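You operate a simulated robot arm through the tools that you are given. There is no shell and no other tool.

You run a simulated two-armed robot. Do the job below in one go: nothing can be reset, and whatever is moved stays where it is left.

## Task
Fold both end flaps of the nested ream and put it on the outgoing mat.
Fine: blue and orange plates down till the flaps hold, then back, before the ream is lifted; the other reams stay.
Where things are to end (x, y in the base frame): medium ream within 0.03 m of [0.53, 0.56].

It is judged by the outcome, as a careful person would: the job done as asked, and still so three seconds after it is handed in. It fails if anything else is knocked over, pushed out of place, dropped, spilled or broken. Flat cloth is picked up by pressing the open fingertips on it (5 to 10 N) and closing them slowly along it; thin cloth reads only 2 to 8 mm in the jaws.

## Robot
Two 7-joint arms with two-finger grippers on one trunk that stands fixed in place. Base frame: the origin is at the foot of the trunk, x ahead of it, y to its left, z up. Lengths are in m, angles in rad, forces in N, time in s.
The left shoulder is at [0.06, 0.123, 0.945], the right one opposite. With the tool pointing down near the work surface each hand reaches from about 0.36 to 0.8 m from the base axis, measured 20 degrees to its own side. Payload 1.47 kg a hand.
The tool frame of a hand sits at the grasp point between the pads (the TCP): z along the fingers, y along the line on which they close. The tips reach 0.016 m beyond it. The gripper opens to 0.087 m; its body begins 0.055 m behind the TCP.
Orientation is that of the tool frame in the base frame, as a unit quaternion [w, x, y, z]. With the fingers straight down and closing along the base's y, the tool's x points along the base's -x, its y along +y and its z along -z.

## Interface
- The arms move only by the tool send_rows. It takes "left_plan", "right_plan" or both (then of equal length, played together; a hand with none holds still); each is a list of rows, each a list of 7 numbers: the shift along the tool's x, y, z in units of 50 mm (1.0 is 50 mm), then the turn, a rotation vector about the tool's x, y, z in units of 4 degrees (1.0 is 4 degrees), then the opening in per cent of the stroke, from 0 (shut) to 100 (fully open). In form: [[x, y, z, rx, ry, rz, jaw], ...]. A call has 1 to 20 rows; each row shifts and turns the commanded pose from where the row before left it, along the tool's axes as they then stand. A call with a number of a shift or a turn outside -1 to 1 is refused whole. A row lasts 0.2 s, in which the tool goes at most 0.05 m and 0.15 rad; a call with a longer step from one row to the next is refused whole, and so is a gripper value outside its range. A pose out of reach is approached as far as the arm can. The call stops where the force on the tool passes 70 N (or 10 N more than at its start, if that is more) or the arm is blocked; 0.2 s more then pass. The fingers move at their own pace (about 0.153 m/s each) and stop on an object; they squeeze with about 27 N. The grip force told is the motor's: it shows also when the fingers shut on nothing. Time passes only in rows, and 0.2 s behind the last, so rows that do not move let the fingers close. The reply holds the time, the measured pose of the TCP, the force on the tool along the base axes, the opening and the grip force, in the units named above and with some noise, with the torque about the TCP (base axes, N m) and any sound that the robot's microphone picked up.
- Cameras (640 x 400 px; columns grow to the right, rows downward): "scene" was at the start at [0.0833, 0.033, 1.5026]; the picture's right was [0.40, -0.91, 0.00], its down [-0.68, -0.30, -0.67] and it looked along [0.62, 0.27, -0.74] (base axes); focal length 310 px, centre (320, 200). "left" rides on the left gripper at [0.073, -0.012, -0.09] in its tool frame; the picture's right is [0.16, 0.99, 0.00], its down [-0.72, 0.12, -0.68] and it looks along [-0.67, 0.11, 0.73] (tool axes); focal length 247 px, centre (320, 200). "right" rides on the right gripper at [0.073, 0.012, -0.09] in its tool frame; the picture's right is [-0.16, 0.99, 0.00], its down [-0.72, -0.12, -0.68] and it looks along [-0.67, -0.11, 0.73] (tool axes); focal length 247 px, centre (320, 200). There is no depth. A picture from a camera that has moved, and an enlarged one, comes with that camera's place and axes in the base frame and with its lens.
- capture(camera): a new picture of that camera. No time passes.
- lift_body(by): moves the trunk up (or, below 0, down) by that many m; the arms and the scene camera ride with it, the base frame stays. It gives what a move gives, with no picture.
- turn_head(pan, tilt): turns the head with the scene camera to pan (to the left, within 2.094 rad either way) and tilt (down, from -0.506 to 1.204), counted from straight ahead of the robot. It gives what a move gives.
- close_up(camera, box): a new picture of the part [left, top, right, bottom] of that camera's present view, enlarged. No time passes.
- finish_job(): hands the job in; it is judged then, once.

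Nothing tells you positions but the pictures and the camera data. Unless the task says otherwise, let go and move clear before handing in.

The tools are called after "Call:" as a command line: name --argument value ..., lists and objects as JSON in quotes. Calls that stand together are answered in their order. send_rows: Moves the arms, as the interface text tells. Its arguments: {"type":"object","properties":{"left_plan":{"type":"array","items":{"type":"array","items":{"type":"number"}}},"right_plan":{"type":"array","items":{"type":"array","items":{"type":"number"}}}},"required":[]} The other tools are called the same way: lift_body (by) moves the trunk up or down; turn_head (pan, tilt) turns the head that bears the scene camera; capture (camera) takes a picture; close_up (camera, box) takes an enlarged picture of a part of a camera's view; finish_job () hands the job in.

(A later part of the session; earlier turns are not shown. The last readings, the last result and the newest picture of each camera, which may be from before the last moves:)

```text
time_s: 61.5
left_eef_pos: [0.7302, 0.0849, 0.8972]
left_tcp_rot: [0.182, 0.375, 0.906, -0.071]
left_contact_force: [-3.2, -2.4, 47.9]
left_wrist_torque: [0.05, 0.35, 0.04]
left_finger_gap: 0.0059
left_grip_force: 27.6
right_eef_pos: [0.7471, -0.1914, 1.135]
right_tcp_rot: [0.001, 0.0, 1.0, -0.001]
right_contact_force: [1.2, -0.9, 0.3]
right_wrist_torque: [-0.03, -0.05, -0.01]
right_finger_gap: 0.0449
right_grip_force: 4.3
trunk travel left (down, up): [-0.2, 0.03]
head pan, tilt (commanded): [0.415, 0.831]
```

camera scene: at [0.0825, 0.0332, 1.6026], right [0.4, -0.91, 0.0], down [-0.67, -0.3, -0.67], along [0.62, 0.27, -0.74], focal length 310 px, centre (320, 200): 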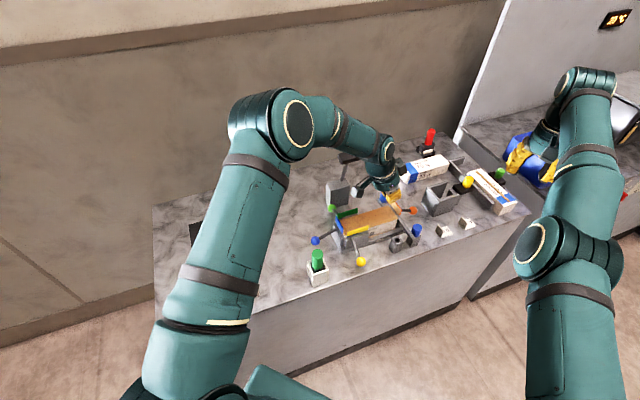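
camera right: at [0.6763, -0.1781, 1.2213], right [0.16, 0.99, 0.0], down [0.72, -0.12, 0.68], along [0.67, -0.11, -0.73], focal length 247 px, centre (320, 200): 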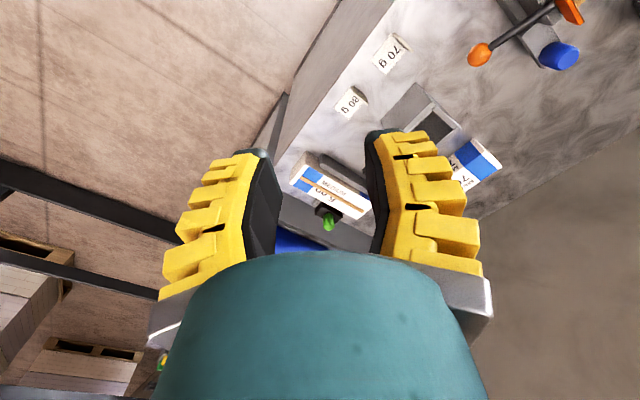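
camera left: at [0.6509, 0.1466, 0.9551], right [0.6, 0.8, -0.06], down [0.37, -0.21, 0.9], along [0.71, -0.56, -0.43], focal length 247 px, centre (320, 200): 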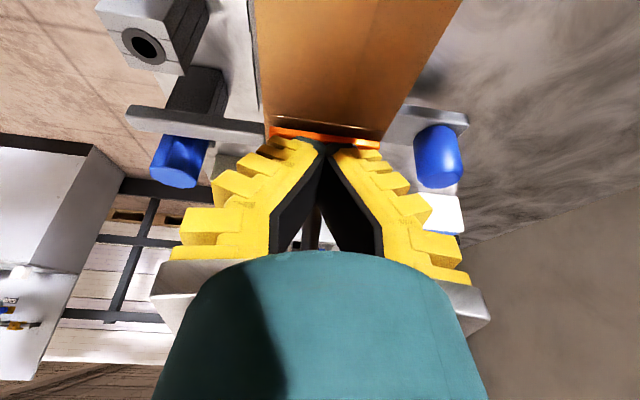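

Held over 2 s at ~48 N. Releasing now: withdrawing up and inward along the finger axis, then checking that the plate stays and the flap holds.

Call:
send_rows --left_plan '[[0, 0, -0.2, 0, 0, 0, 0], [0, 0, -0.5, 0, 0, 0, 0], [0, 0, -0.5, 0, 0, 0, 0], [0, 0, -0.5, 0, 0, 0, 0], [0, 0, 0, 0, -0.9, 0, 0], [0, 0, 0, 0, -0.9, 0, 0], [0, 0, 0, 0, -0.9, 0, 0], [0, 0, 0, 0, -0.9, 0, 0], [0, 0, 0, 0, -0.9, 0, 0]]'

Call:
capture --camera "left"

Call:
close_up --camera "scene" --box '[360, 150, 456, 230]'

```text
time_s: 63.5
left_eef_pos: [0.7086, 0.1066, 0.9669]
left_tcp_rot: [0.316, 0.36, 0.868, -0.131]
left_contact_force: [-0.2, 0.5, 0.0]
left_wrist_torque: [0.0, -0.01, 0.0]
left_finger_gap: 0.0
left_grip_force: 28.4
right_eef_pos: [0.7509, -0.1903, 1.131]
right_tcp_rot: [-0.001, 0.0, 1.0, -0.001]
right_contact_force: [0.2, 0.5, 0.2]
right_wrist_torque: [-0.04, 0.03, 0.01]
right_finger_gap: 0.0449
right_grip_force: 4.5
trunk travel left (down, up): [-0.2, 0.03]
head pan, tilt (commanded): [0.415, 0.831]
```

```text
taken
camera left: at [0.6209, 0.1785, 0.99], right [0.61, 0.78, -0.1], down [0.16, 0.0, 0.99], along [0.77, -0.62, -0.13], focal length 247 px, centre (320, 200)
```

left: 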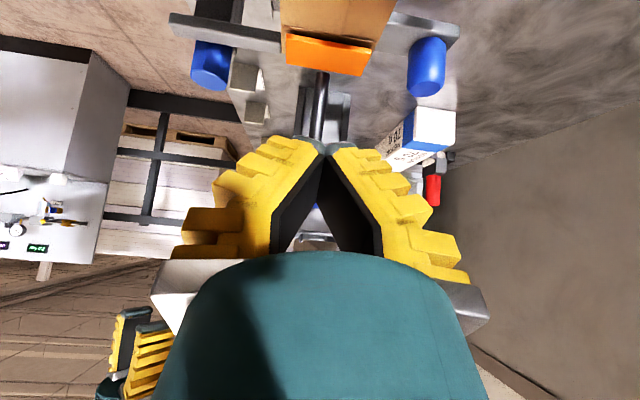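

```text
5.00 times, centred on (408, 190) of scene
camera zoom: at [0.0835, 0.0334, 1.6025], right [0.4, -0.91, 0.0], down [-0.68, -0.3, -0.67], along [0.62, 0.27, -0.74], focal length 1549 px, centre (-120, 250)
```

zoom: 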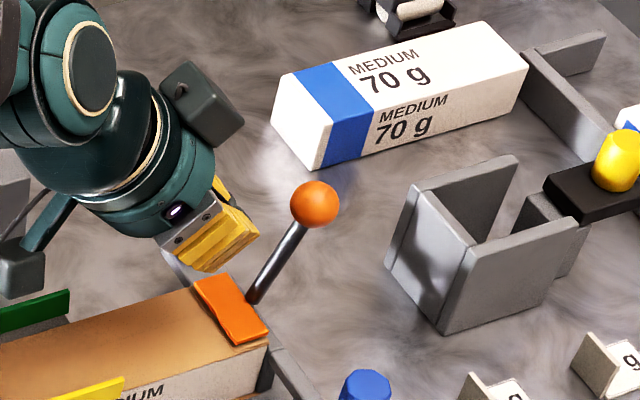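

The orange plate stays flat after release, flap folded. Now I'll line the fingertips up behind the orange ball to push its lever back.

Call:
send_rows --left_plan '[[-0.4, 0, 0.1, 0, 0, 0, 0], [-0.4, 0, 0.1, 0, 0, 0, 0], [0, 0, 0, 0, 0, 0, 0]]'

Call:
capture --camera "left"

Call:
close_up --camera "scene" --box '[360, 150, 456, 230]'

Call:
close_up --camera "right" --box '[440, 0, 640, 120]'

```text
time_s: 64.3
left_eef_pos: [0.7336, 0.0805, 0.9866]
left_tcp_rot: [0.316, 0.36, 0.868, -0.131]
left_contact_force: [-0.6, -0.2, 0.2]
left_wrist_torque: [0.01, -0.02, 0.04]
left_finger_gap: 0.0
left_grip_force: 28.0
right_eef_pos: [0.7495, -0.1901, 1.1302]
right_tcp_rot: [-0.001, 0.0, 1.0, 0.0]
right_contact_force: [-0.3, 0.2, 0.4]
right_wrist_torque: [0.0, 0.0, 0.02]
right_finger_gap: 0.0449
right_grip_force: 4.9
trunk travel left (down, up): [-0.2, 0.03]
head pan, tilt (commanded): [0.415, 0.831]
```

```text
taken
camera left: at [0.6463, 0.1517, 1.0094], right [0.61, 0.78, -0.1], down [0.16, 0.0, 0.99], along [0.77, -0.62, -0.13], focal length 247 px, centre (320, 200)
```

left: 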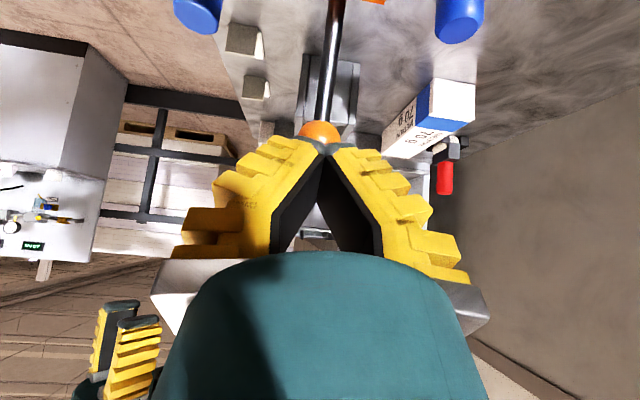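

```text
5.00 times, centred on (408, 190) of scene
camera zoom: at [0.0832, 0.0332, 1.6025], right [0.4, -0.91, 0.0], down [-0.68, -0.3, -0.67], along [0.62, 0.27, -0.74], focal length 1549 px, centre (-120, 250)
```

zoom: 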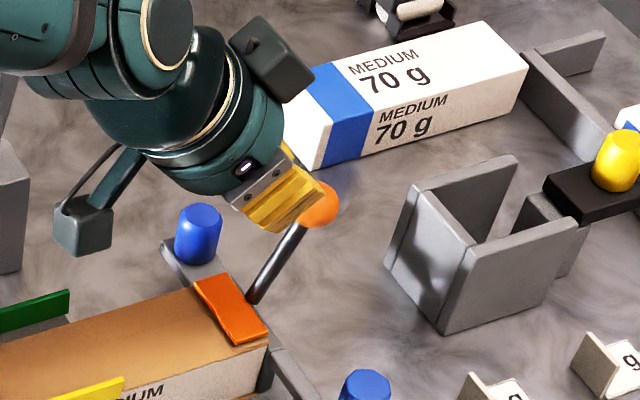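

```text
3.20 times, centred on (540, 60) of right
camera zoom: at [0.6769, -0.1782, 1.2209], right [0.16, 0.99, 0.0], down [0.72, -0.12, 0.68], along [0.67, -0.11, -0.73], focal length 790 px, centre (-384, 648)
```

zoom: 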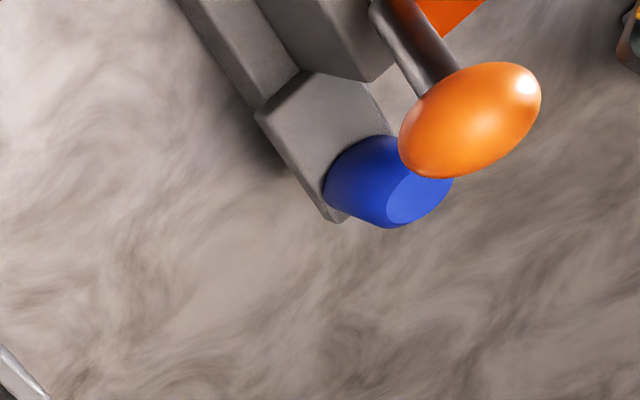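

Refined: the orange hinge sits right at the ream end and the ball is at ≈ (0.7585, 0.0547, 0.955). Pushing it outward along its arc.

Call:
send_rows --left_plan '[[-0.074, 0, 0.177, 0, 0, 0, 0], [-0.074, 0, 0.177, 0, 0, 0, 0], [-0.055, 0, 0.117, 0, 0, 0, 0], [-0.055, 0, 0.117, 0, 0, 0, 0], [-0.037, 0, 0.139, 0, 0, 0, 0], [-0.037, 0, 0.139, 0, 0, 0, 0]]'

Call:
close_up --camera "scene" --box '[360, 150, 456, 230]'

Call:
capture --camera "left"

```text
time_s: 65.7
left_eef_pos: [0.7601, 0.0512, 0.9626]
left_tcp_rot: [0.316, 0.36, 0.868, -0.131]
left_contact_force: [-0.3, 0.6, -0.4]
left_wrist_torque: [0.01, -0.01, 0.01]
left_finger_gap: 0.0001
left_grip_force: 28.0
right_eef_pos: [0.751, -0.1906, 1.1318]
right_tcp_rot: [-0.002, 0.0, 1.0, 0.0]
right_contact_force: [0.3, 0.6, -0.5]
right_wrist_torque: [0.02, -0.04, -0.02]
right_finger_gap: 0.0448
right_grip_force: 4.6
trunk travel left (down, up): [-0.2, 0.03]
head pan, tilt (commanded): [0.415, 0.831]
```

```text
5.00 times, centred on (408, 190) of scene
camera zoom: at [0.0835, 0.0329, 1.6025], right [0.4, -0.91, 0.0], down [-0.68, -0.3, -0.67], along [0.62, 0.27, -0.74], focal length 1549 px, centre (-120, 250)
```

zoom: 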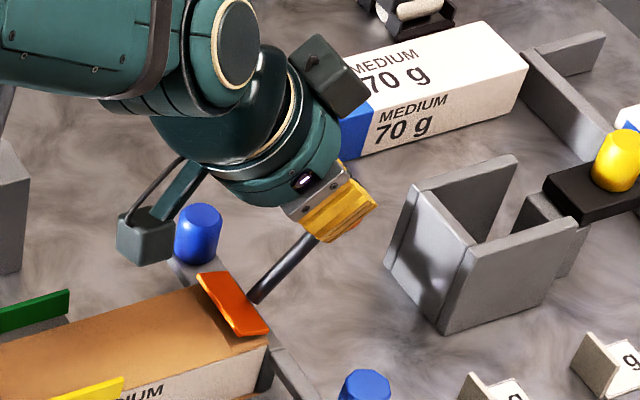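

```text
taken
camera left: at [0.6749, 0.1232, 0.9853], right [0.61, 0.78, -0.1], down [0.17, 0.0, 0.99], along [0.77, -0.62, -0.13], focal length 247 px, centre (320, 200)
```

left: 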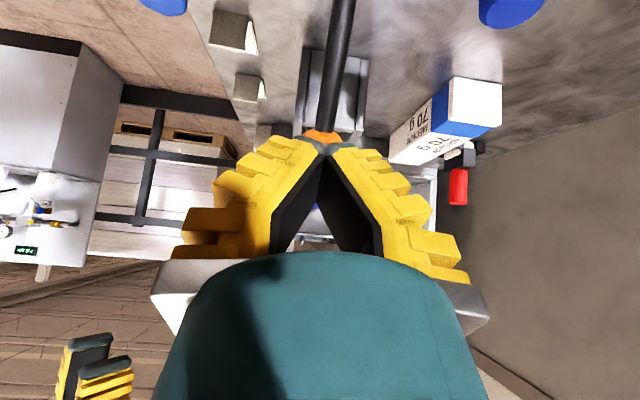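

Call:
send_rows --left_plan '[[-0.012, 0, 0.142, 0, 0, 0, 0], [-0.012, 0, 0.142, 0, 0, 0, 0], [0.011, 0, 0.143, 0, 0, 0, 0], [0.011, 0, 0.143, 0, 0, 0, 0]]'

Call:
close_up --camera "scene" --box '[360, 150, 456, 230]'

Call:
capture --camera "left"

```text
time_s: 66.7
left_eef_pos: [0.775, 0.0385, 0.9407]
left_tcp_rot: [0.316, 0.36, 0.868, -0.131]
left_contact_force: [-0.8, 0.2, -0.4]
left_wrist_torque: [0.02, 0.03, -0.01]
left_finger_gap: 0.0
left_grip_force: 28.6
right_eef_pos: [0.7498, -0.1897, 1.1313]
right_tcp_rot: [-0.001, -0.001, 1.0, -0.001]
right_contact_force: [-0.2, 0.3, 0.8]
right_wrist_torque: [0.03, 0.04, -0.01]
right_finger_gap: 0.0448
right_grip_force: 4.3
trunk travel left (down, up): [-0.2, 0.03]
head pan, tilt (commanded): [0.415, 0.831]
```

```text
5.00 times, centred on (408, 190) of scene
camera zoom: at [0.0835, 0.033, 1.6025], right [0.4, -0.91, 0.0], down [-0.68, -0.3, -0.67], along [0.62, 0.27, -0.74], focal length 1549 px, centre (-120, 250)
```

zoom: 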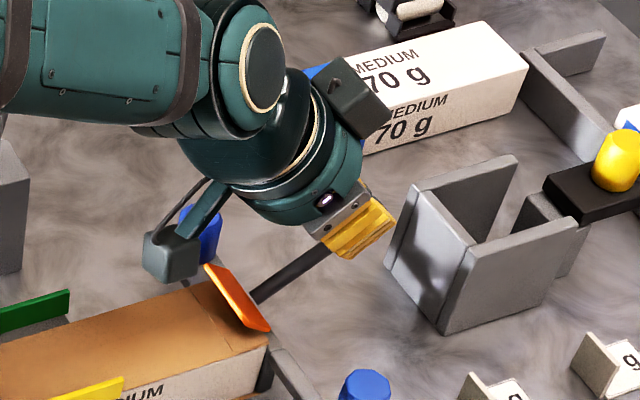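

```text
taken
camera left: at [0.6874, 0.1097, 0.9644], right [0.61, 0.78, -0.1], down [0.16, 0.0, 0.99], along [0.77, -0.62, -0.13], focal length 247 px, centre (320, 200)
```

left: 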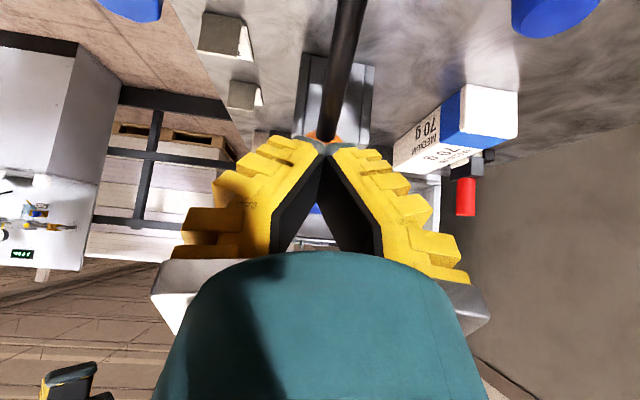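

Call:
send_rows --left_plan '[[0.038, 0, 0.139, 0, 0, 0, 0], [0.038, 0, 0.139, 0, 0, 0, 0], [0.061, 0, 0.13, 0, 0, 0, 0], [0.061, 0, 0.13, 0, 0, 0, 0]]'

Call:
close_up --camera "scene" --box '[360, 150, 456, 230]'

Call:
capture --camera "left"

```text
time_s: 67.7
left_eef_pos: [0.7826, 0.0304, 0.914]
left_tcp_rot: [0.316, 0.36, 0.868, -0.131]
left_contact_force: [-0.1, 0.2, -0.5]
left_wrist_torque: [0.0, 0.0, 0.01]
left_finger_gap: 0.0
left_grip_force: 28.4
right_eef_pos: [0.7505, -0.1901, 1.1316]
right_tcp_rot: [-0.002, 0.0, 1.0, 0.0]
right_contact_force: [0.1, 0.2, 0.5]
right_wrist_torque: [0.02, 0.0, 0.01]
right_finger_gap: 0.0447
right_grip_force: 4.3
trunk travel left (down, up): [-0.2, 0.03]
head pan, tilt (commanded): [0.415, 0.831]
```

```text
5.00 times, centred on (408, 190) of scene
camera zoom: at [0.0834, 0.033, 1.6025], right [0.4, -0.91, 0.0], down [-0.68, -0.3, -0.67], along [0.62, 0.27, -0.74], focal length 1549 px, centre (-120, 250)
```

zoom: 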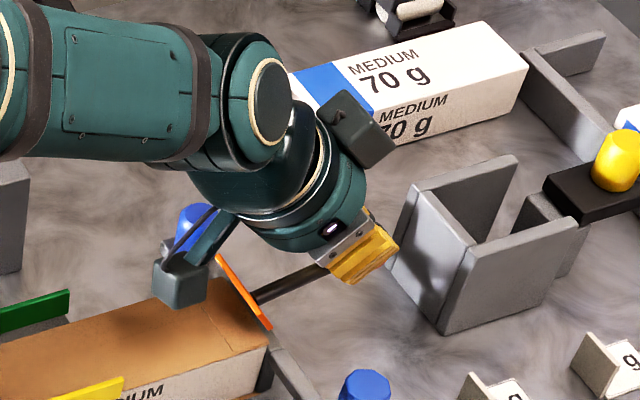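

```text
taken
camera left: at [0.6954, 0.1028, 0.937], right [0.61, 0.78, -0.1], down [0.16, 0.0, 0.99], along [0.77, -0.62, -0.13], focal length 247 px, centre (320, 200)
```

left: 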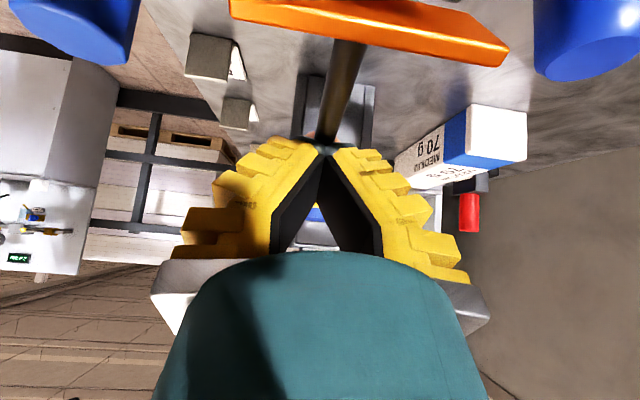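

The lever is almost down and the plate about 30° from upright. To finish, I'll go back over the ream, straighten the hand, and rake the plate outward from inside (better reach).

Call:
send_rows --left_plan '[[0, 0, -0.5, 0, 0, 0, 0], [0, 0, -0.5, 0, 0, 0, 0], [0.26, 0, -0.6, 0, 0, 0, 0], [0.26, 0, -0.6, 0, 0, 0, 0], [0, 0, 0, 0, 0.97, 0, 0], [0, 0, 0, 0, 0.97, 0, 0], [0, 0, 0, 0, 0.97, 0, 0], [0, 0, 0, 0, 0.97, 0, 0], [0, 0, 0, 0, 0.97, 0, 0], [0, 0, 0, 0, 0.97, 0, 0], [0, 0, 0, 0, 0.97, 0, 0], [0, 0, 0, 0, 0.97, 0, 0], [0, 0, 0, 0, 0.97, 0, 0]]'

Call:
capture --camera "left"

Call:
close_up --camera "scene" --box '[350, 130, 446, 240]'

Call:
close_up --camera "right" --box '[440, 0, 640, 120]'

```text
time_s: 70.5
left_eef_pos: [0.7191, 0.0945, 0.9825]
left_tcp_rot: [0.04, 0.384, 0.922, -0.017]
left_contact_force: [0.1, 0.0, -0.1]
left_wrist_torque: [0.02, -0.03, 0.02]
left_finger_gap: 0.0002
left_grip_force: 27.8
right_eef_pos: [0.751, -0.1904, 1.1313]
right_tcp_rot: [0.0, 0.0, 1.0, 0.0]
right_contact_force: [0.6, 0.5, 0.1]
right_wrist_torque: [-0.03, 0.02, 0.02]
right_finger_gap: 0.0449
right_grip_force: 4.2
trunk travel left (down, up): [-0.2, 0.03]
head pan, tilt (commanded): [0.415, 0.831]
```

```text
taken
camera left: at [0.6546, 0.1435, 1.0657], right [0.59, 0.81, -0.01], down [0.55, -0.39, 0.74], along [0.59, -0.44, -0.67], focal length 247 px, centre (320, 200)
```

left: 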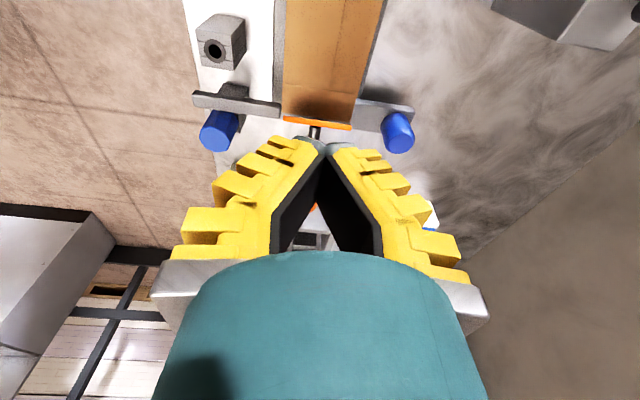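

```text
3.64 times, centred on (398, 185) of scene
camera zoom: at [0.0836, 0.0327, 1.6025], right [0.4, -0.91, 0.0], down [-0.68, -0.3, -0.67], along [0.62, 0.27, -0.74], focal length 1127 px, centre (36, 254)
```

zoom: 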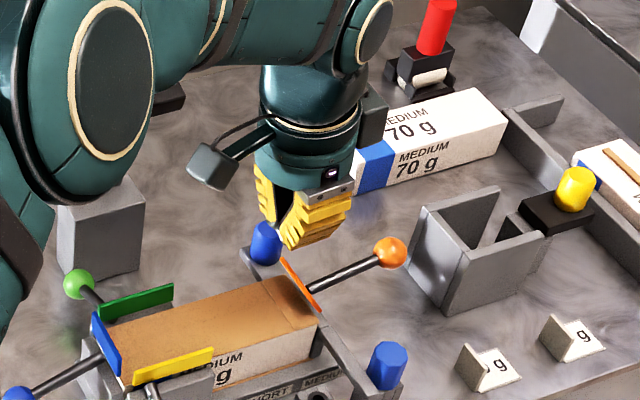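

```text
3.20 times, centred on (540, 60) of right
camera zoom: at [0.6772, -0.1785, 1.2206], right [0.16, 0.99, 0.0], down [0.72, -0.12, 0.68], along [0.67, -0.11, -0.73], focal length 790 px, centre (-384, 648)
```

zoom: 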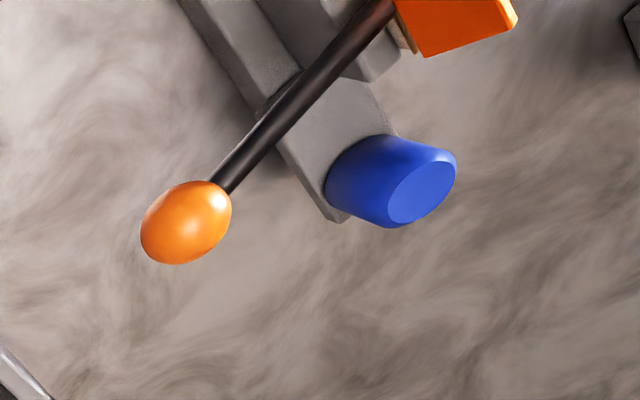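

Plate is ~34° from upright, ball at θ ≈ 14°. I'll lower the closed fingers just inside the plate (tips 16 mm above the ream), then rake it outward.

Call:
send_rows --left_plan '[[0.22, 0, 0, 0, 0, 0, 0], [0.046, 0, 0.528, 0, 0, 0, 0], [0.046, 0, 0.528, 0, 0, 0, 0], [0.046, 0, 0.5, 0, 0, 0, 0], [0, 0, 0, 0, 0, 0, 0]]'

Call:
capture --camera "left"

Call:
close_up --camera "scene" --box '[360, 160, 440, 230]'

```text
time_s: 71.7
left_eef_pos: [0.7105, 0.1045, 0.905]
left_tcp_rot: [0.042, 0.383, 0.923, -0.018]
left_contact_force: [-1.0, -0.7, -0.6]
left_wrist_torque: [0.0, 0.02, 0.0]
left_finger_gap: 0.0
left_grip_force: 28.3
right_eef_pos: [0.7495, -0.1905, 1.1312]
right_tcp_rot: [0.0, 0.0, 1.0, 0.0]
right_contact_force: [-0.6, -0.1, 0.7]
right_wrist_torque: [0.03, -0.01, 0.02]
right_finger_gap: 0.0449
right_grip_force: 4.6
trunk travel left (down, up): [-0.2, 0.03]
head pan, tilt (commanded): [0.415, 0.831]
```

```text
taken
camera left: at [0.646, 0.1524, 0.9878], right [0.59, 0.81, -0.01], down [0.55, -0.39, 0.74], along [0.59, -0.44, -0.67], focal length 247 px, centre (320, 200)
```

left: 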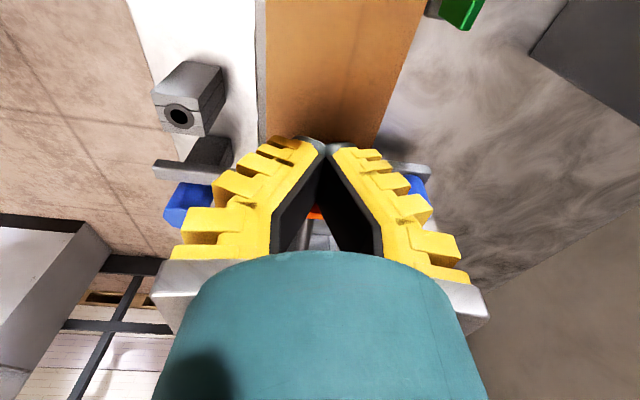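

```text
5.71 times, centred on (400, 195) of scene
camera zoom: at [0.0827, 0.033, 1.6026], right [0.4, -0.91, 0.0], down [-0.67, -0.3, -0.67], along [0.62, 0.27, -0.74], focal length 1770 px, centre (-137, 229)
```

zoom: 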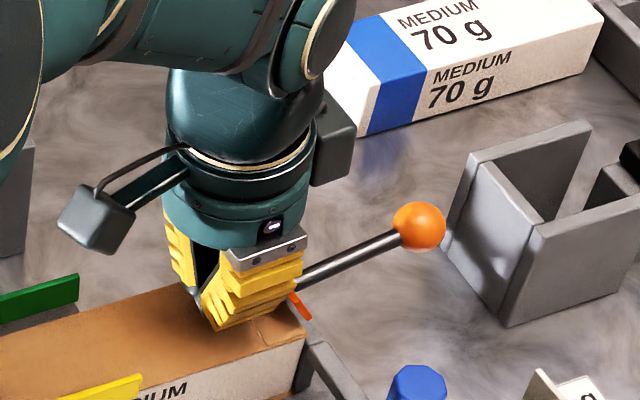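

In place inside the plate. Raking outward.

Call:
send_rows --left_plan '[[-0.08, 0, 0.007, 0, 0, 0, 0], [-0.08, 0, 0.007, 0, 0, 0, 0], [-0.08, 0, 0.007, 0, 0, 0, 0], [-0.08, 0, 0.007, 0, 0, 0, 0], [-0.08, 0, 0.007, 0, 0, 0, 0]]'

Call:
close_up --camera "scene" --box '[360, 160, 440, 230]'

Call:
close_up --camera "right" --box '[440, 0, 640, 120]'

```text
time_s: 72.9
left_eef_pos: [0.7246, 0.0881, 0.9028]
left_tcp_rot: [0.042, 0.383, 0.923, -0.017]
left_contact_force: [-0.1, -0.6, 0.4]
left_wrist_torque: [0.0, -0.02, -0.01]
left_finger_gap: 0.0
left_grip_force: 27.7
right_eef_pos: [0.7494, -0.1898, 1.1302]
right_tcp_rot: [-0.002, 0.0, 1.0, 0.0]
right_contact_force: [0.1, 0.2, 0.9]
right_wrist_torque: [0.01, 0.0, -0.01]
right_finger_gap: 0.045
right_grip_force: 4.8
trunk travel left (down, up): [-0.2, 0.03]
head pan, tilt (commanded): [0.415, 0.831]
```

```text
5.71 times, centred on (400, 195) of scene
camera zoom: at [0.0834, 0.0329, 1.6025], right [0.4, -0.91, 0.0], down [-0.68, -0.3, -0.67], along [0.62, 0.27, -0.74], focal length 1770 px, centre (-137, 229)
```

zoom: 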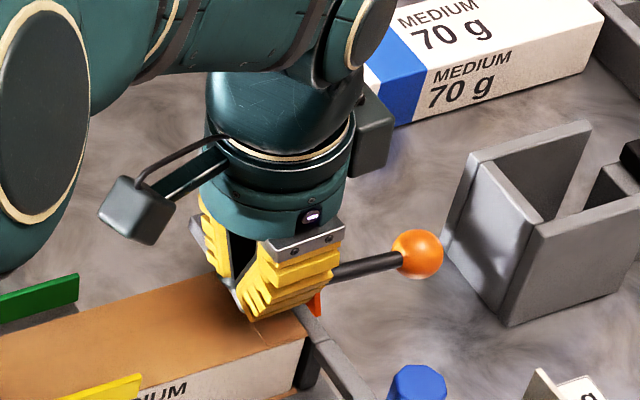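

```text
3.20 times, centred on (540, 60) of right
camera zoom: at [0.6771, -0.1784, 1.2207], right [0.16, 0.99, 0.0], down [0.72, -0.12, 0.68], along [0.67, -0.11, -0.73], focal length 790 px, centre (-384, 648)
```

zoom: 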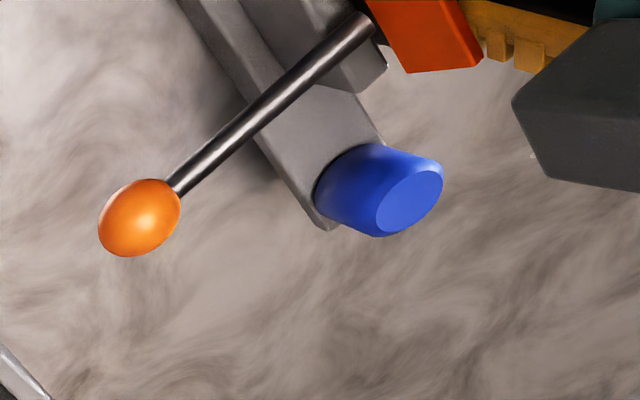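

Call:
send_rows --left_plan '[[-0.07, 0, 0.006, 0, 0, 0, 0], [-0.07, 0, 0.006, 0, 0, 0, 0], [-0.05, 0, 0.004, 0, 0, 0, 0]]'

Call:
close_up --camera "scene" --box '[360, 160, 440, 230]'

Call:
close_up --camera "right" --box '[440, 0, 640, 120]'

```text
time_s: 73.7
left_eef_pos: [0.7308, 0.0831, 0.903]
left_tcp_rot: [0.04, 0.383, 0.923, -0.016]
left_contact_force: [-7.8, 6.7, 3.5]
left_wrist_torque: [0.02, -0.01, -0.07]
left_finger_gap: 0.006
left_grip_force: 27.9
right_eef_pos: [0.7487, -0.1888, 1.1323]
right_tcp_rot: [0.0, 0.0, 1.0, 0.0]
right_contact_force: [0.1, 0.2, -0.6]
right_wrist_torque: [0.02, 0.02, -0.04]
right_finger_gap: 0.0449
right_grip_force: 4.8
trunk travel left (down, up): [-0.2, 0.03]
head pan, tilt (commanded): [0.415, 0.831]
```

```text
5.71 times, centred on (400, 195) of scene
camera zoom: at [0.0821, 0.0338, 1.6026], right [0.4, -0.91, 0.0], down [-0.67, -0.3, -0.68], along [0.62, 0.27, -0.74], focal length 1770 px, centre (-137, 229)
```

zoom: 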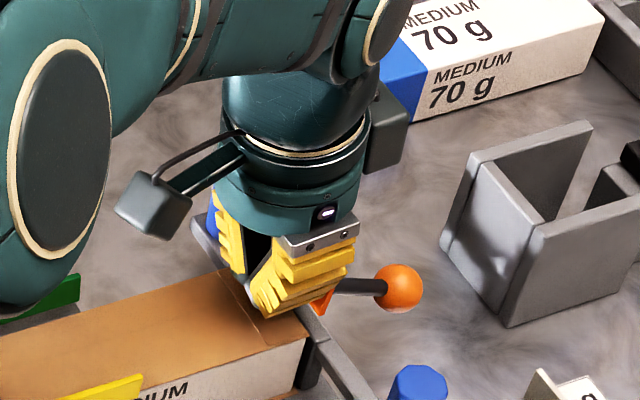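

```text
3.20 times, centred on (540, 60) of right
camera zoom: at [0.676, -0.1777, 1.2215], right [0.16, 0.99, 0.0], down [0.72, -0.12, 0.68], along [0.67, -0.11, -0.73], focal length 790 px, centre (-384, 648)
```

zoom: 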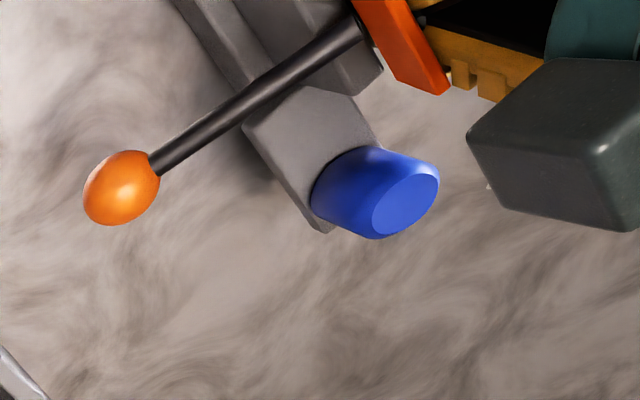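

The orange ball is back at its starting position (0.794, 0.019, 0.846), so the plate is upright again. Backing off and lifting clear to inspect both flaps.

Call:
send_rows --left_plan '[[0.16, 0, -0.01, 0, 0, 0, 0], [-0.04, 0, -0.5, 0, 0, 0, 0], [-0.05, 0, -0.6, 0, 0, 0, 0], [0.4, -0.4, -0.4, 0, 0, 0, 0], [0.4, -0.5, -0.3, 0, 0, 0, 0], [0.4, -0.5, -0.2, 0, 0, 0, 0], [0.4, -0.5, 0, 0, 0, 0, 0]]'

Call:
capture --camera "left"

Call:
close_up --camera "scene" --box '[310, 170, 430, 245]'

Call:
capture --camera "scene"

```text
time_s: 75.3
left_eef_pos: [0.5998, 0.0807, 0.9974]
left_tcp_rot: [0.041, 0.383, 0.923, -0.017]
left_contact_force: [0.7, -0.2, 1.3]
left_wrist_torque: [0.01, 0.01, 0.0]
left_finger_gap: 0.0
left_grip_force: 28.0
right_eef_pos: [0.7501, -0.19, 1.1323]
right_tcp_rot: [0.0, 0.0, 1.0, -0.001]
right_contact_force: [0.4, -1.1, -0.3]
right_wrist_torque: [0.01, -0.02, 0.01]
right_finger_gap: 0.045
right_grip_force: 4.3
trunk travel left (down, up): [-0.2, 0.03]
head pan, tilt (commanded): [0.415, 0.831]
```

```text
taken
camera left: at [0.5346, 0.13, 1.0807], right [0.59, 0.81, -0.01], down [0.55, -0.39, 0.74], along [0.59, -0.44, -0.67], focal length 247 px, centre (320, 200)
```

left: 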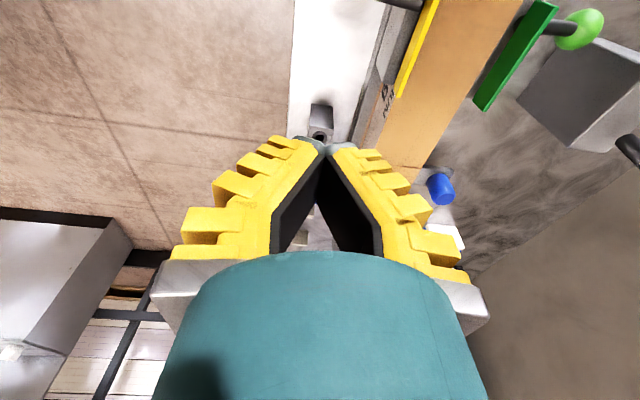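

```text
5.33 times, centred on (370, 208) of scene
camera zoom: at [0.0828, 0.0327, 1.6026], right [0.4, -0.91, 0.0], down [-0.67, -0.3, -0.67], along [0.62, 0.27, -0.74], focal length 1652 px, centre (53, 160)
```

zoom: 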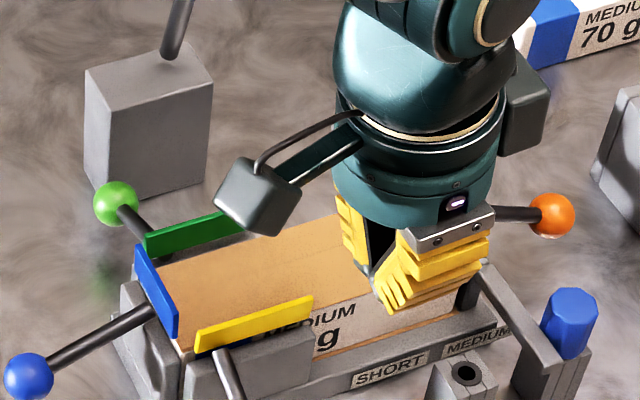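

```text
taken
camera scene: at [0.0828, 0.0327, 1.6026], right [0.4, -0.91, 0.0], down [-0.67, -0.3, -0.67], along [0.62, 0.27, -0.74], focal length 310 px, centre (320, 200)
```

scene: 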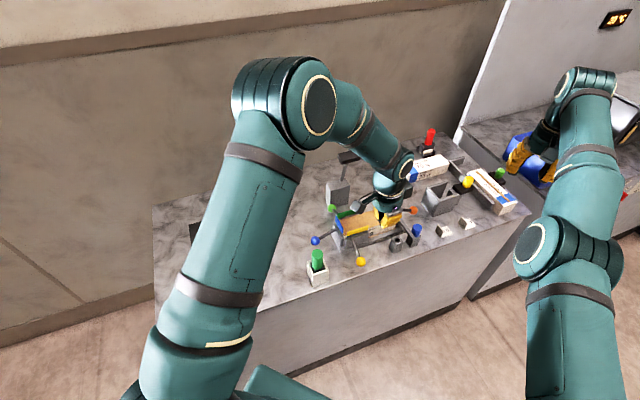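

Both plates are back and both flaps lie folded. Next I'll straighten the hand, open it fully and position it above the exposed part of the ream, just past the yellow/green plates.

Call:
send_rows --left_plan '[[0, 0, 0, 0, 0.63, 0, 50], [0, 0, 0, 0, 0.63, 0, 100], [-0.177, 0.632, 0.247, 0, 0, 0, 100], [-0.177, 0.632, 0.247, 0, 0, 0, 100], [-0.177, 0.632, 0.247, 0, 0, 0, 100], [0, 0, 0, 0, 0, 0, 100]]'

Call:
capture --camera "left"

Call:
close_up --camera "scene" --box '[310, 130, 438, 250]'

```text
time_s: 76.7
left_eef_pos: [0.684, 0.13, 0.9589]
left_tcp_rot: [0.001, 0.384, 0.923, 0.0]
left_contact_force: [0.6, 0.5, -0.2]
left_wrist_torque: [-0.01, 0.02, 0.04]
left_finger_gap: 0.087
left_grip_force: 0.1
right_eef_pos: [0.7496, -0.1909, 1.131]
right_tcp_rot: [-0.001, 0.0, 1.0, -0.001]
right_contact_force: [0.2, -0.3, -0.3]
right_wrist_torque: [0.05, 0.0, -0.03]
right_finger_gap: 0.0451
right_grip_force: 3.9
trunk travel left (down, up): [-0.2, 0.03]
head pan, tilt (commanded): [0.415, 0.831]
```

```text
taken
camera left: at [0.6261, 0.1731, 1.0497], right [0.59, 0.81, 0.0], down [0.59, -0.43, 0.68], along [0.55, -0.4, -0.73], focal length 247 px, centre (320, 200)
```

left: 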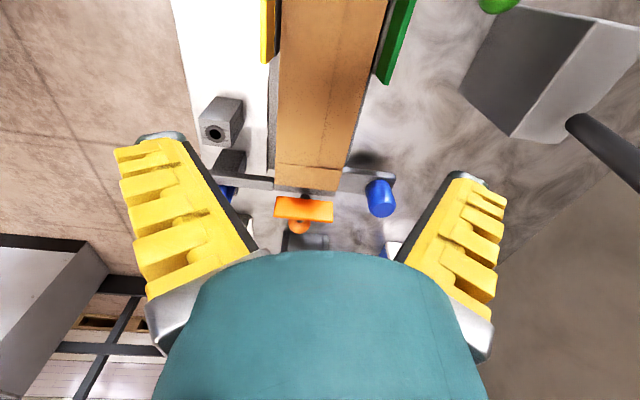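

```text
3.33 times, centred on (374, 190) of scene
camera zoom: at [0.0823, 0.0326, 1.6027], right [0.4, -0.91, 0.0], down [-0.67, -0.3, -0.68], along [0.62, 0.27, -0.74], focal length 1033 px, centre (140, 233)
```

zoom: 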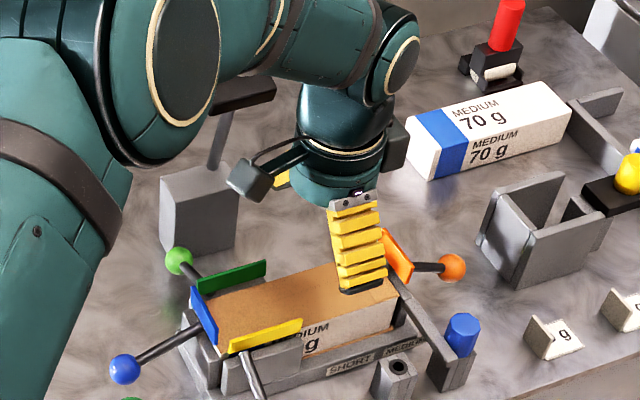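

I'll check the black-ball lever's clearance to the arm, and the flap/ream details.

Call:
capture --camera "scene"

Call:
close_up --camera "left" --box '[220, 0, 420, 240]'

Call:
close_up --camera "right" --box '[400, 0, 640, 200]'

```text
taken
camera scene: at [0.0823, 0.0326, 1.6027], right [0.4, -0.91, 0.0], down [-0.67, -0.3, -0.68], along [0.62, 0.27, -0.74], focal length 310 px, centre (320, 200)
```

scene: 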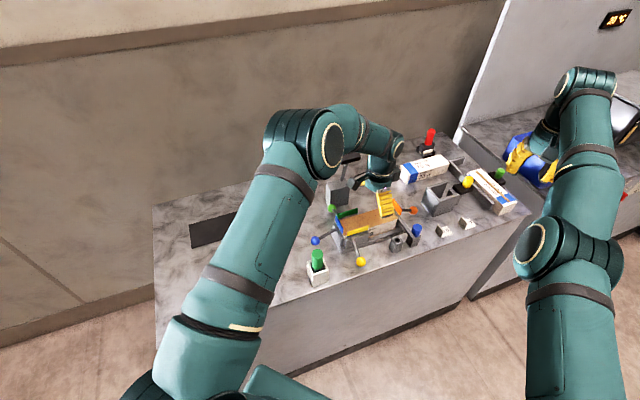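

```text
1.67 times, centred on (320, 120) of left
camera zoom: at [0.6261, 0.1731, 1.0497], right [0.59, 0.81, 0.0], down [0.59, -0.43, 0.68], along [0.55, -0.4, -0.73], focal length 412 px, centre (320, 333)
```

zoom: 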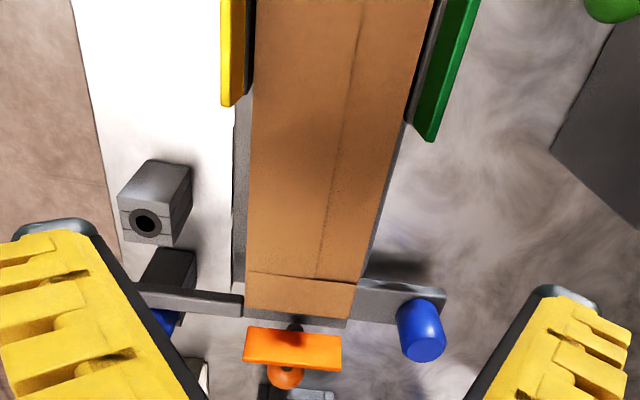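

```text
2.00 times, centred on (520, 100) of right
camera zoom: at [0.6762, -0.1786, 1.2213], right [0.16, 0.99, 0.0], down [0.72, -0.12, 0.68], along [0.67, -0.11, -0.73], focal length 494 px, centre (-80, 400)
```

zoom: 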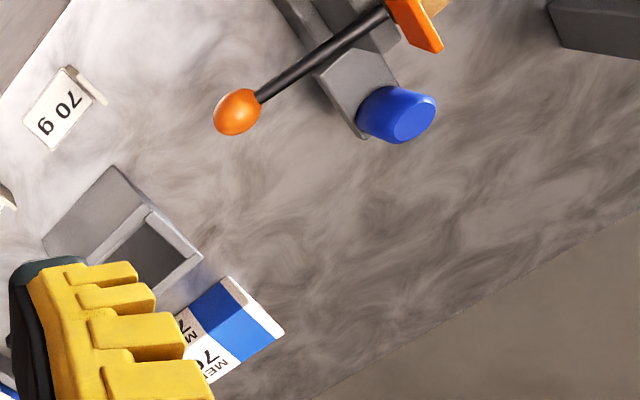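

The orange flap's folded edge is visible and flat, and clearances are fine. Descending around the ream's exposed sides, fingers fully open.

Call:
send_rows --left_plan '[[0, 0, 0.5, 0, 0, 0, 100], [0, 0, 0.5, 0, 0, 0, 100], [0, 0, 0.5, 0, 0, 0, 100], [0, 0, 0.34, 0, 0, 0, 100], [0, 0, 0, 0, 0, 0, 100]]'

Call:
capture --camera "left"

Call:
close_up --camera "scene" --box '[330, 160, 426, 240]'

```text
time_s: 77.9
left_eef_pos: [0.6844, 0.1284, 0.8669]
left_tcp_rot: [0.002, 0.383, 0.924, 0.0]
left_contact_force: [-0.3, 0.2, -0.4]
left_wrist_torque: [0.01, 0.01, 0.02]
left_finger_gap: 0.0871
left_grip_force: 0.1
right_eef_pos: [0.7495, -0.1902, 1.1317]
right_tcp_rot: [0.0, 0.0, 1.0, 0.0]
right_contact_force: [-0.8, 0.6, -0.2]
right_wrist_torque: [0.02, 0.01, 0.0]
right_finger_gap: 0.0452
right_grip_force: 3.9
trunk travel left (down, up): [-0.2, 0.03]
head pan, tilt (commanded): [0.415, 0.831]
```

```text
taken
camera left: at [0.6259, 0.1718, 0.9566], right [0.59, 0.81, 0.0], down [0.59, -0.43, 0.68], along [0.55, -0.4, -0.73], focal length 247 px, centre (320, 200)
```

left: 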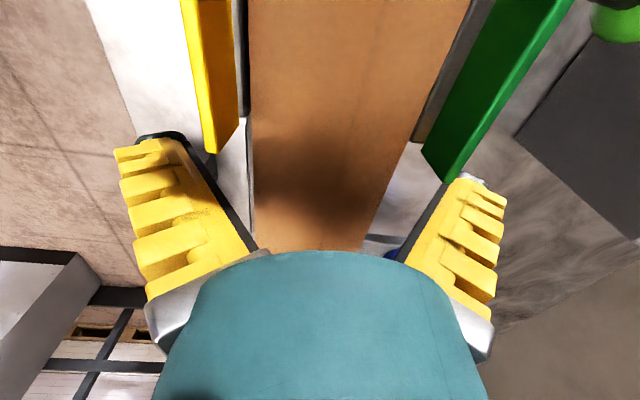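

```text
5.00 times, centred on (378, 200) of scene
camera zoom: at [0.0831, 0.033, 1.6026], right [0.4, -0.91, 0.0], down [-0.68, -0.3, -0.67], along [0.62, 0.27, -0.74], focal length 1549 px, centre (30, 200)
```

zoom: 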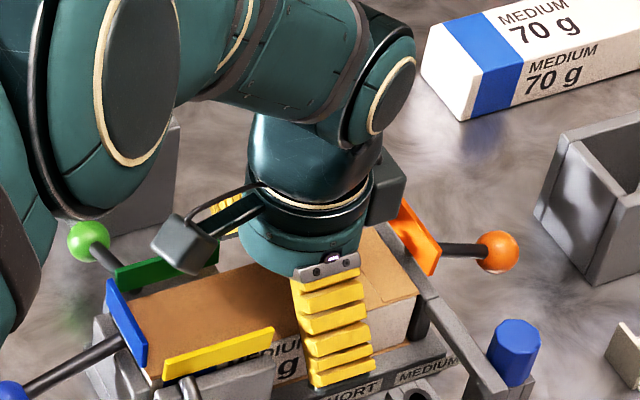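

Fingers straddle the ream with about 1 cm clearance to the plates' ends. Closing slowly on the ream.

Call:
send_rows --left_plan '[[0, 0, 0, 0, 0, 0, 85], [0, 0, 0, 0, 0, 0, 75], [0, 0, 0, 0, 0, 0, 68], [0, 0, 0, 0, 0, 0, 60], [0, 0, 0, 0, 0, 0, 45], [0, 0, 0, 0, 0, 0, 20], [0, 0, 0, 0, 0, 0, 0], [0, 0, 0, 0, 0, 0, 0]]'

Call:
capture --camera "left"

Call:
close_up --camera "scene" --box '[330, 160, 426, 240]'

```text
time_s: 79.7
left_eef_pos: [0.6846, 0.1295, 0.8675]
left_tcp_rot: [0.0, 0.384, 0.923, 0.0]
left_contact_force: [0.4, -0.1, 0.0]
left_wrist_torque: [-0.06, -0.06, 0.01]
left_finger_gap: 0.0565
left_grip_force: 26.6
right_eef_pos: [0.7497, -0.19, 1.1312]
right_tcp_rot: [0.0, 0.0, 1.0, 0.0]
right_contact_force: [0.0, 0.2, -0.3]
right_wrist_torque: [0.0, -0.02, 0.0]
right_finger_gap: 0.0449
right_grip_force: 3.9
trunk travel left (down, up): [-0.2, 0.03]
head pan, tilt (commanded): [0.415, 0.831]
```

```text
taken
camera left: at [0.6261, 0.1718, 0.9564], right [0.59, 0.81, 0.0], down [0.59, -0.43, 0.68], along [0.55, -0.4, -0.73], focal length 247 px, centre (320, 200)
```

left: 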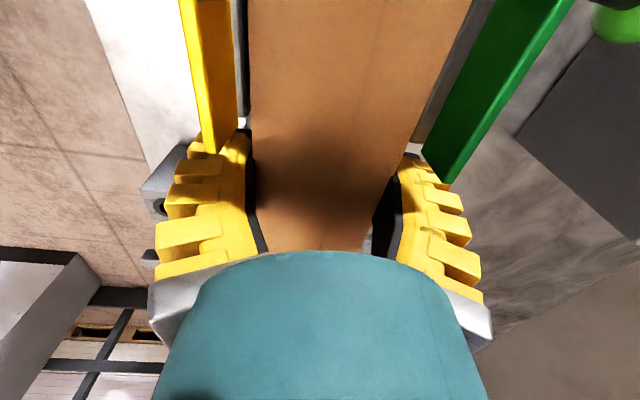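

```text
5.00 times, centred on (378, 200) of scene
camera zoom: at [0.0837, 0.0331, 1.6025], right [0.4, -0.91, 0.0], down [-0.68, -0.3, -0.67], along [0.62, 0.27, -0.74], focal length 1549 px, centre (30, 200)
```

zoom: 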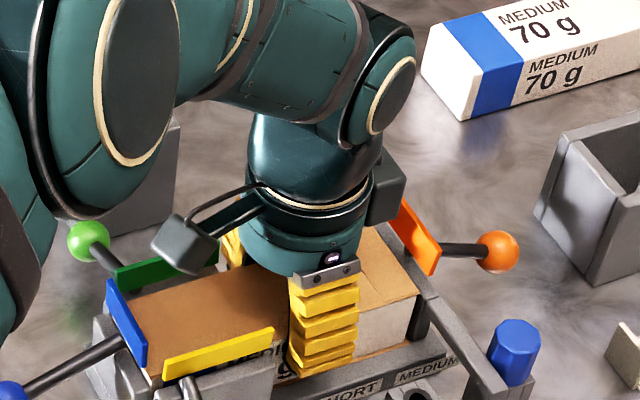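

Gripped: the gap reads 56.5 mm, exactly the ream's width. Test-lifting by a few millimetres.

Call:
send_rows --left_plan '[[0, 0, -0.05, 0, 0, 0, 0], [0, 0, -0.1, 0, 0, 0, 0], [0, 0, 0, 0, 0, 0, 0]]'

Call:
close_up --camera "scene" --box '[330, 160, 426, 240]'

```text
time_s: 80.5
left_eef_pos: [0.6847, 0.1293, 0.8727]
left_tcp_rot: [0.0, 0.384, 0.923, 0.0]
left_contact_force: [-0.2, 0.4, -3.5]
left_wrist_torque: [-0.07, -0.05, 0.0]
left_finger_gap: 0.0567
left_grip_force: 27.2
right_eef_pos: [0.7507, -0.1913, 1.1313]
right_tcp_rot: [-0.001, -0.001, 1.0, 0.0]
right_contact_force: [-0.3, 0.6, -0.5]
right_wrist_torque: [-0.02, 0.01, 0.03]
right_finger_gap: 0.0451
right_grip_force: 4.4
trunk travel left (down, up): [-0.2, 0.03]
head pan, tilt (commanded): [0.415, 0.831]
```

```text
5.00 times, centred on (378, 200) of scene
camera zoom: at [0.0838, 0.0331, 1.6025], right [0.4, -0.91, 0.0], down [-0.68, -0.3, -0.67], along [0.62, 0.27, -0.74], focal length 1549 px, centre (30, 200)
```

zoom: 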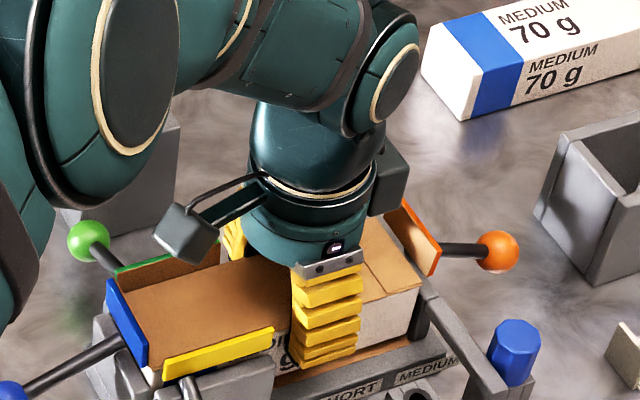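

It's holding (≈0.36 kg), but I notice a brown area in front of the green plate. I'll look closely before lifting further.

Call:
close_up --camera "scene" --box '[335, 195, 391, 240]'

Call:
close_up --camera "left" --box '[180, 0, 480, 190]'

```text
8.89 times, centred on (363, 218) of scene
camera zoom: at [0.0838, 0.0331, 1.6025], right [0.4, -0.91, 0.0], down [-0.68, -0.3, -0.67], along [0.62, 0.27, -0.74], focal length 2754 px, centre (-62, 44)
```

zoom: 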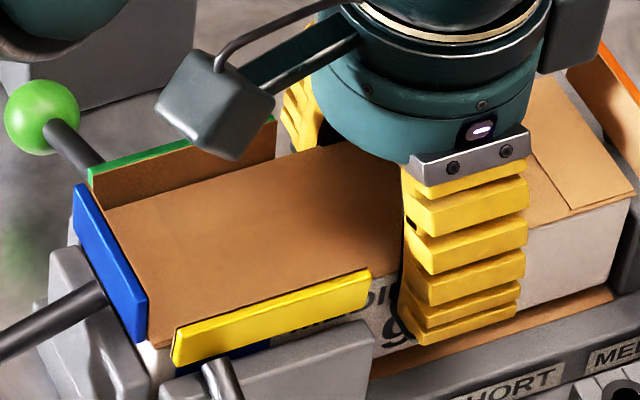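

```text
2.11 times, centred on (330, 95) of left
camera zoom: at [0.6266, 0.1717, 0.9645], right [0.59, 0.81, 0.0], down [0.59, -0.43, 0.68], along [0.55, -0.4, -0.73], focal length 520 px, centre (299, 421)
```

zoom: 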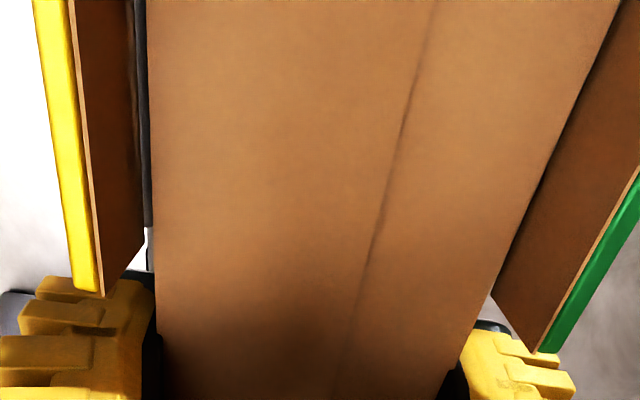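

Brown faces now show on several plates; I need to understand this before going on. Zooming in on the orange and green ends.

Call:
close_up --camera "scene" --box '[398, 195, 430, 220]'

Call:
close_up --camera "scene" --box '[340, 200, 372, 225]'

Call:
capture --camera "left"

Call:
close_up --camera "right" --box '[540, 0, 640, 80]'

```text
16.00 times, centred on (414, 208) of scene
camera zoom: at [0.0838, 0.0331, 1.6025], right [0.4, -0.91, 0.0], down [-0.68, -0.3, -0.67], along [0.62, 0.27, -0.74], focal length 4957 px, centre (-1184, 80)
```

zoom: 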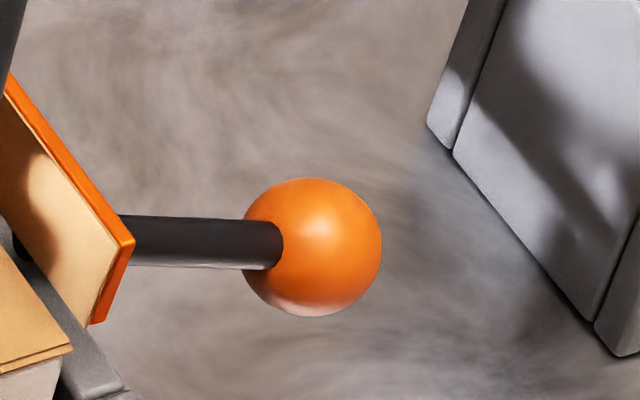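

```text
16.00 times, centred on (356, 212) of scene
camera zoom: at [0.0838, 0.0331, 1.6025], right [0.4, -0.91, 0.0], down [-0.68, -0.3, -0.67], along [0.62, 0.27, -0.74], focal length 4957 px, centre (-256, 0)
```

zoom: 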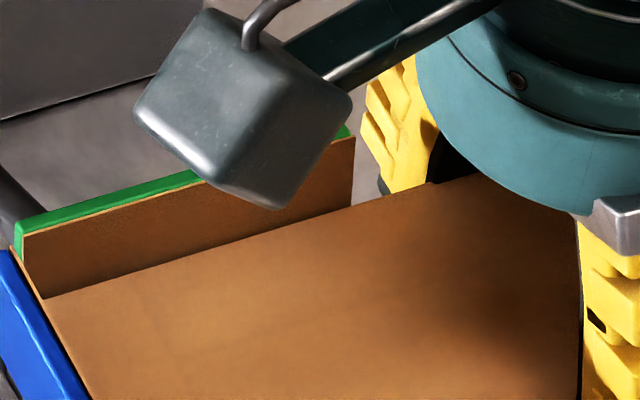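

```text
taken
camera left: at [0.6266, 0.1717, 0.9645], right [0.59, 0.81, 0.0], down [0.59, -0.43, 0.68], along [0.55, -0.4, -0.73], focal length 247 px, centre (320, 200)
```

left: 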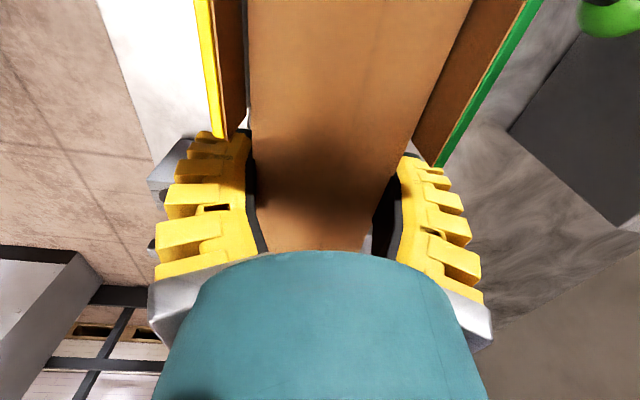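

```text
5.00 times, centred on (590, 40) of right
camera zoom: at [0.6773, -0.1783, 1.2206], right [0.16, 0.99, 0.0], down [0.72, -0.12, 0.68], along [0.67, -0.11, -0.73], focal length 1235 px, centre (-1030, 1000)
```

zoom: 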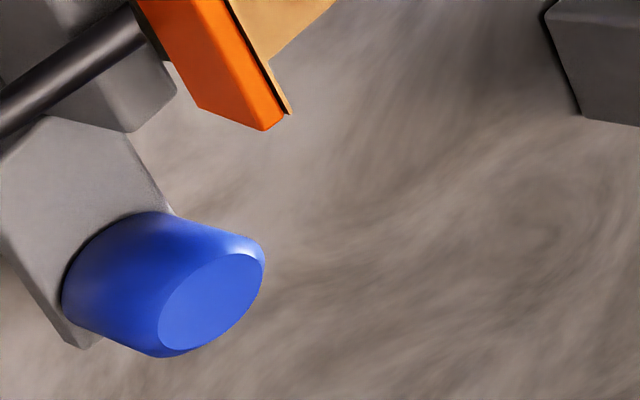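

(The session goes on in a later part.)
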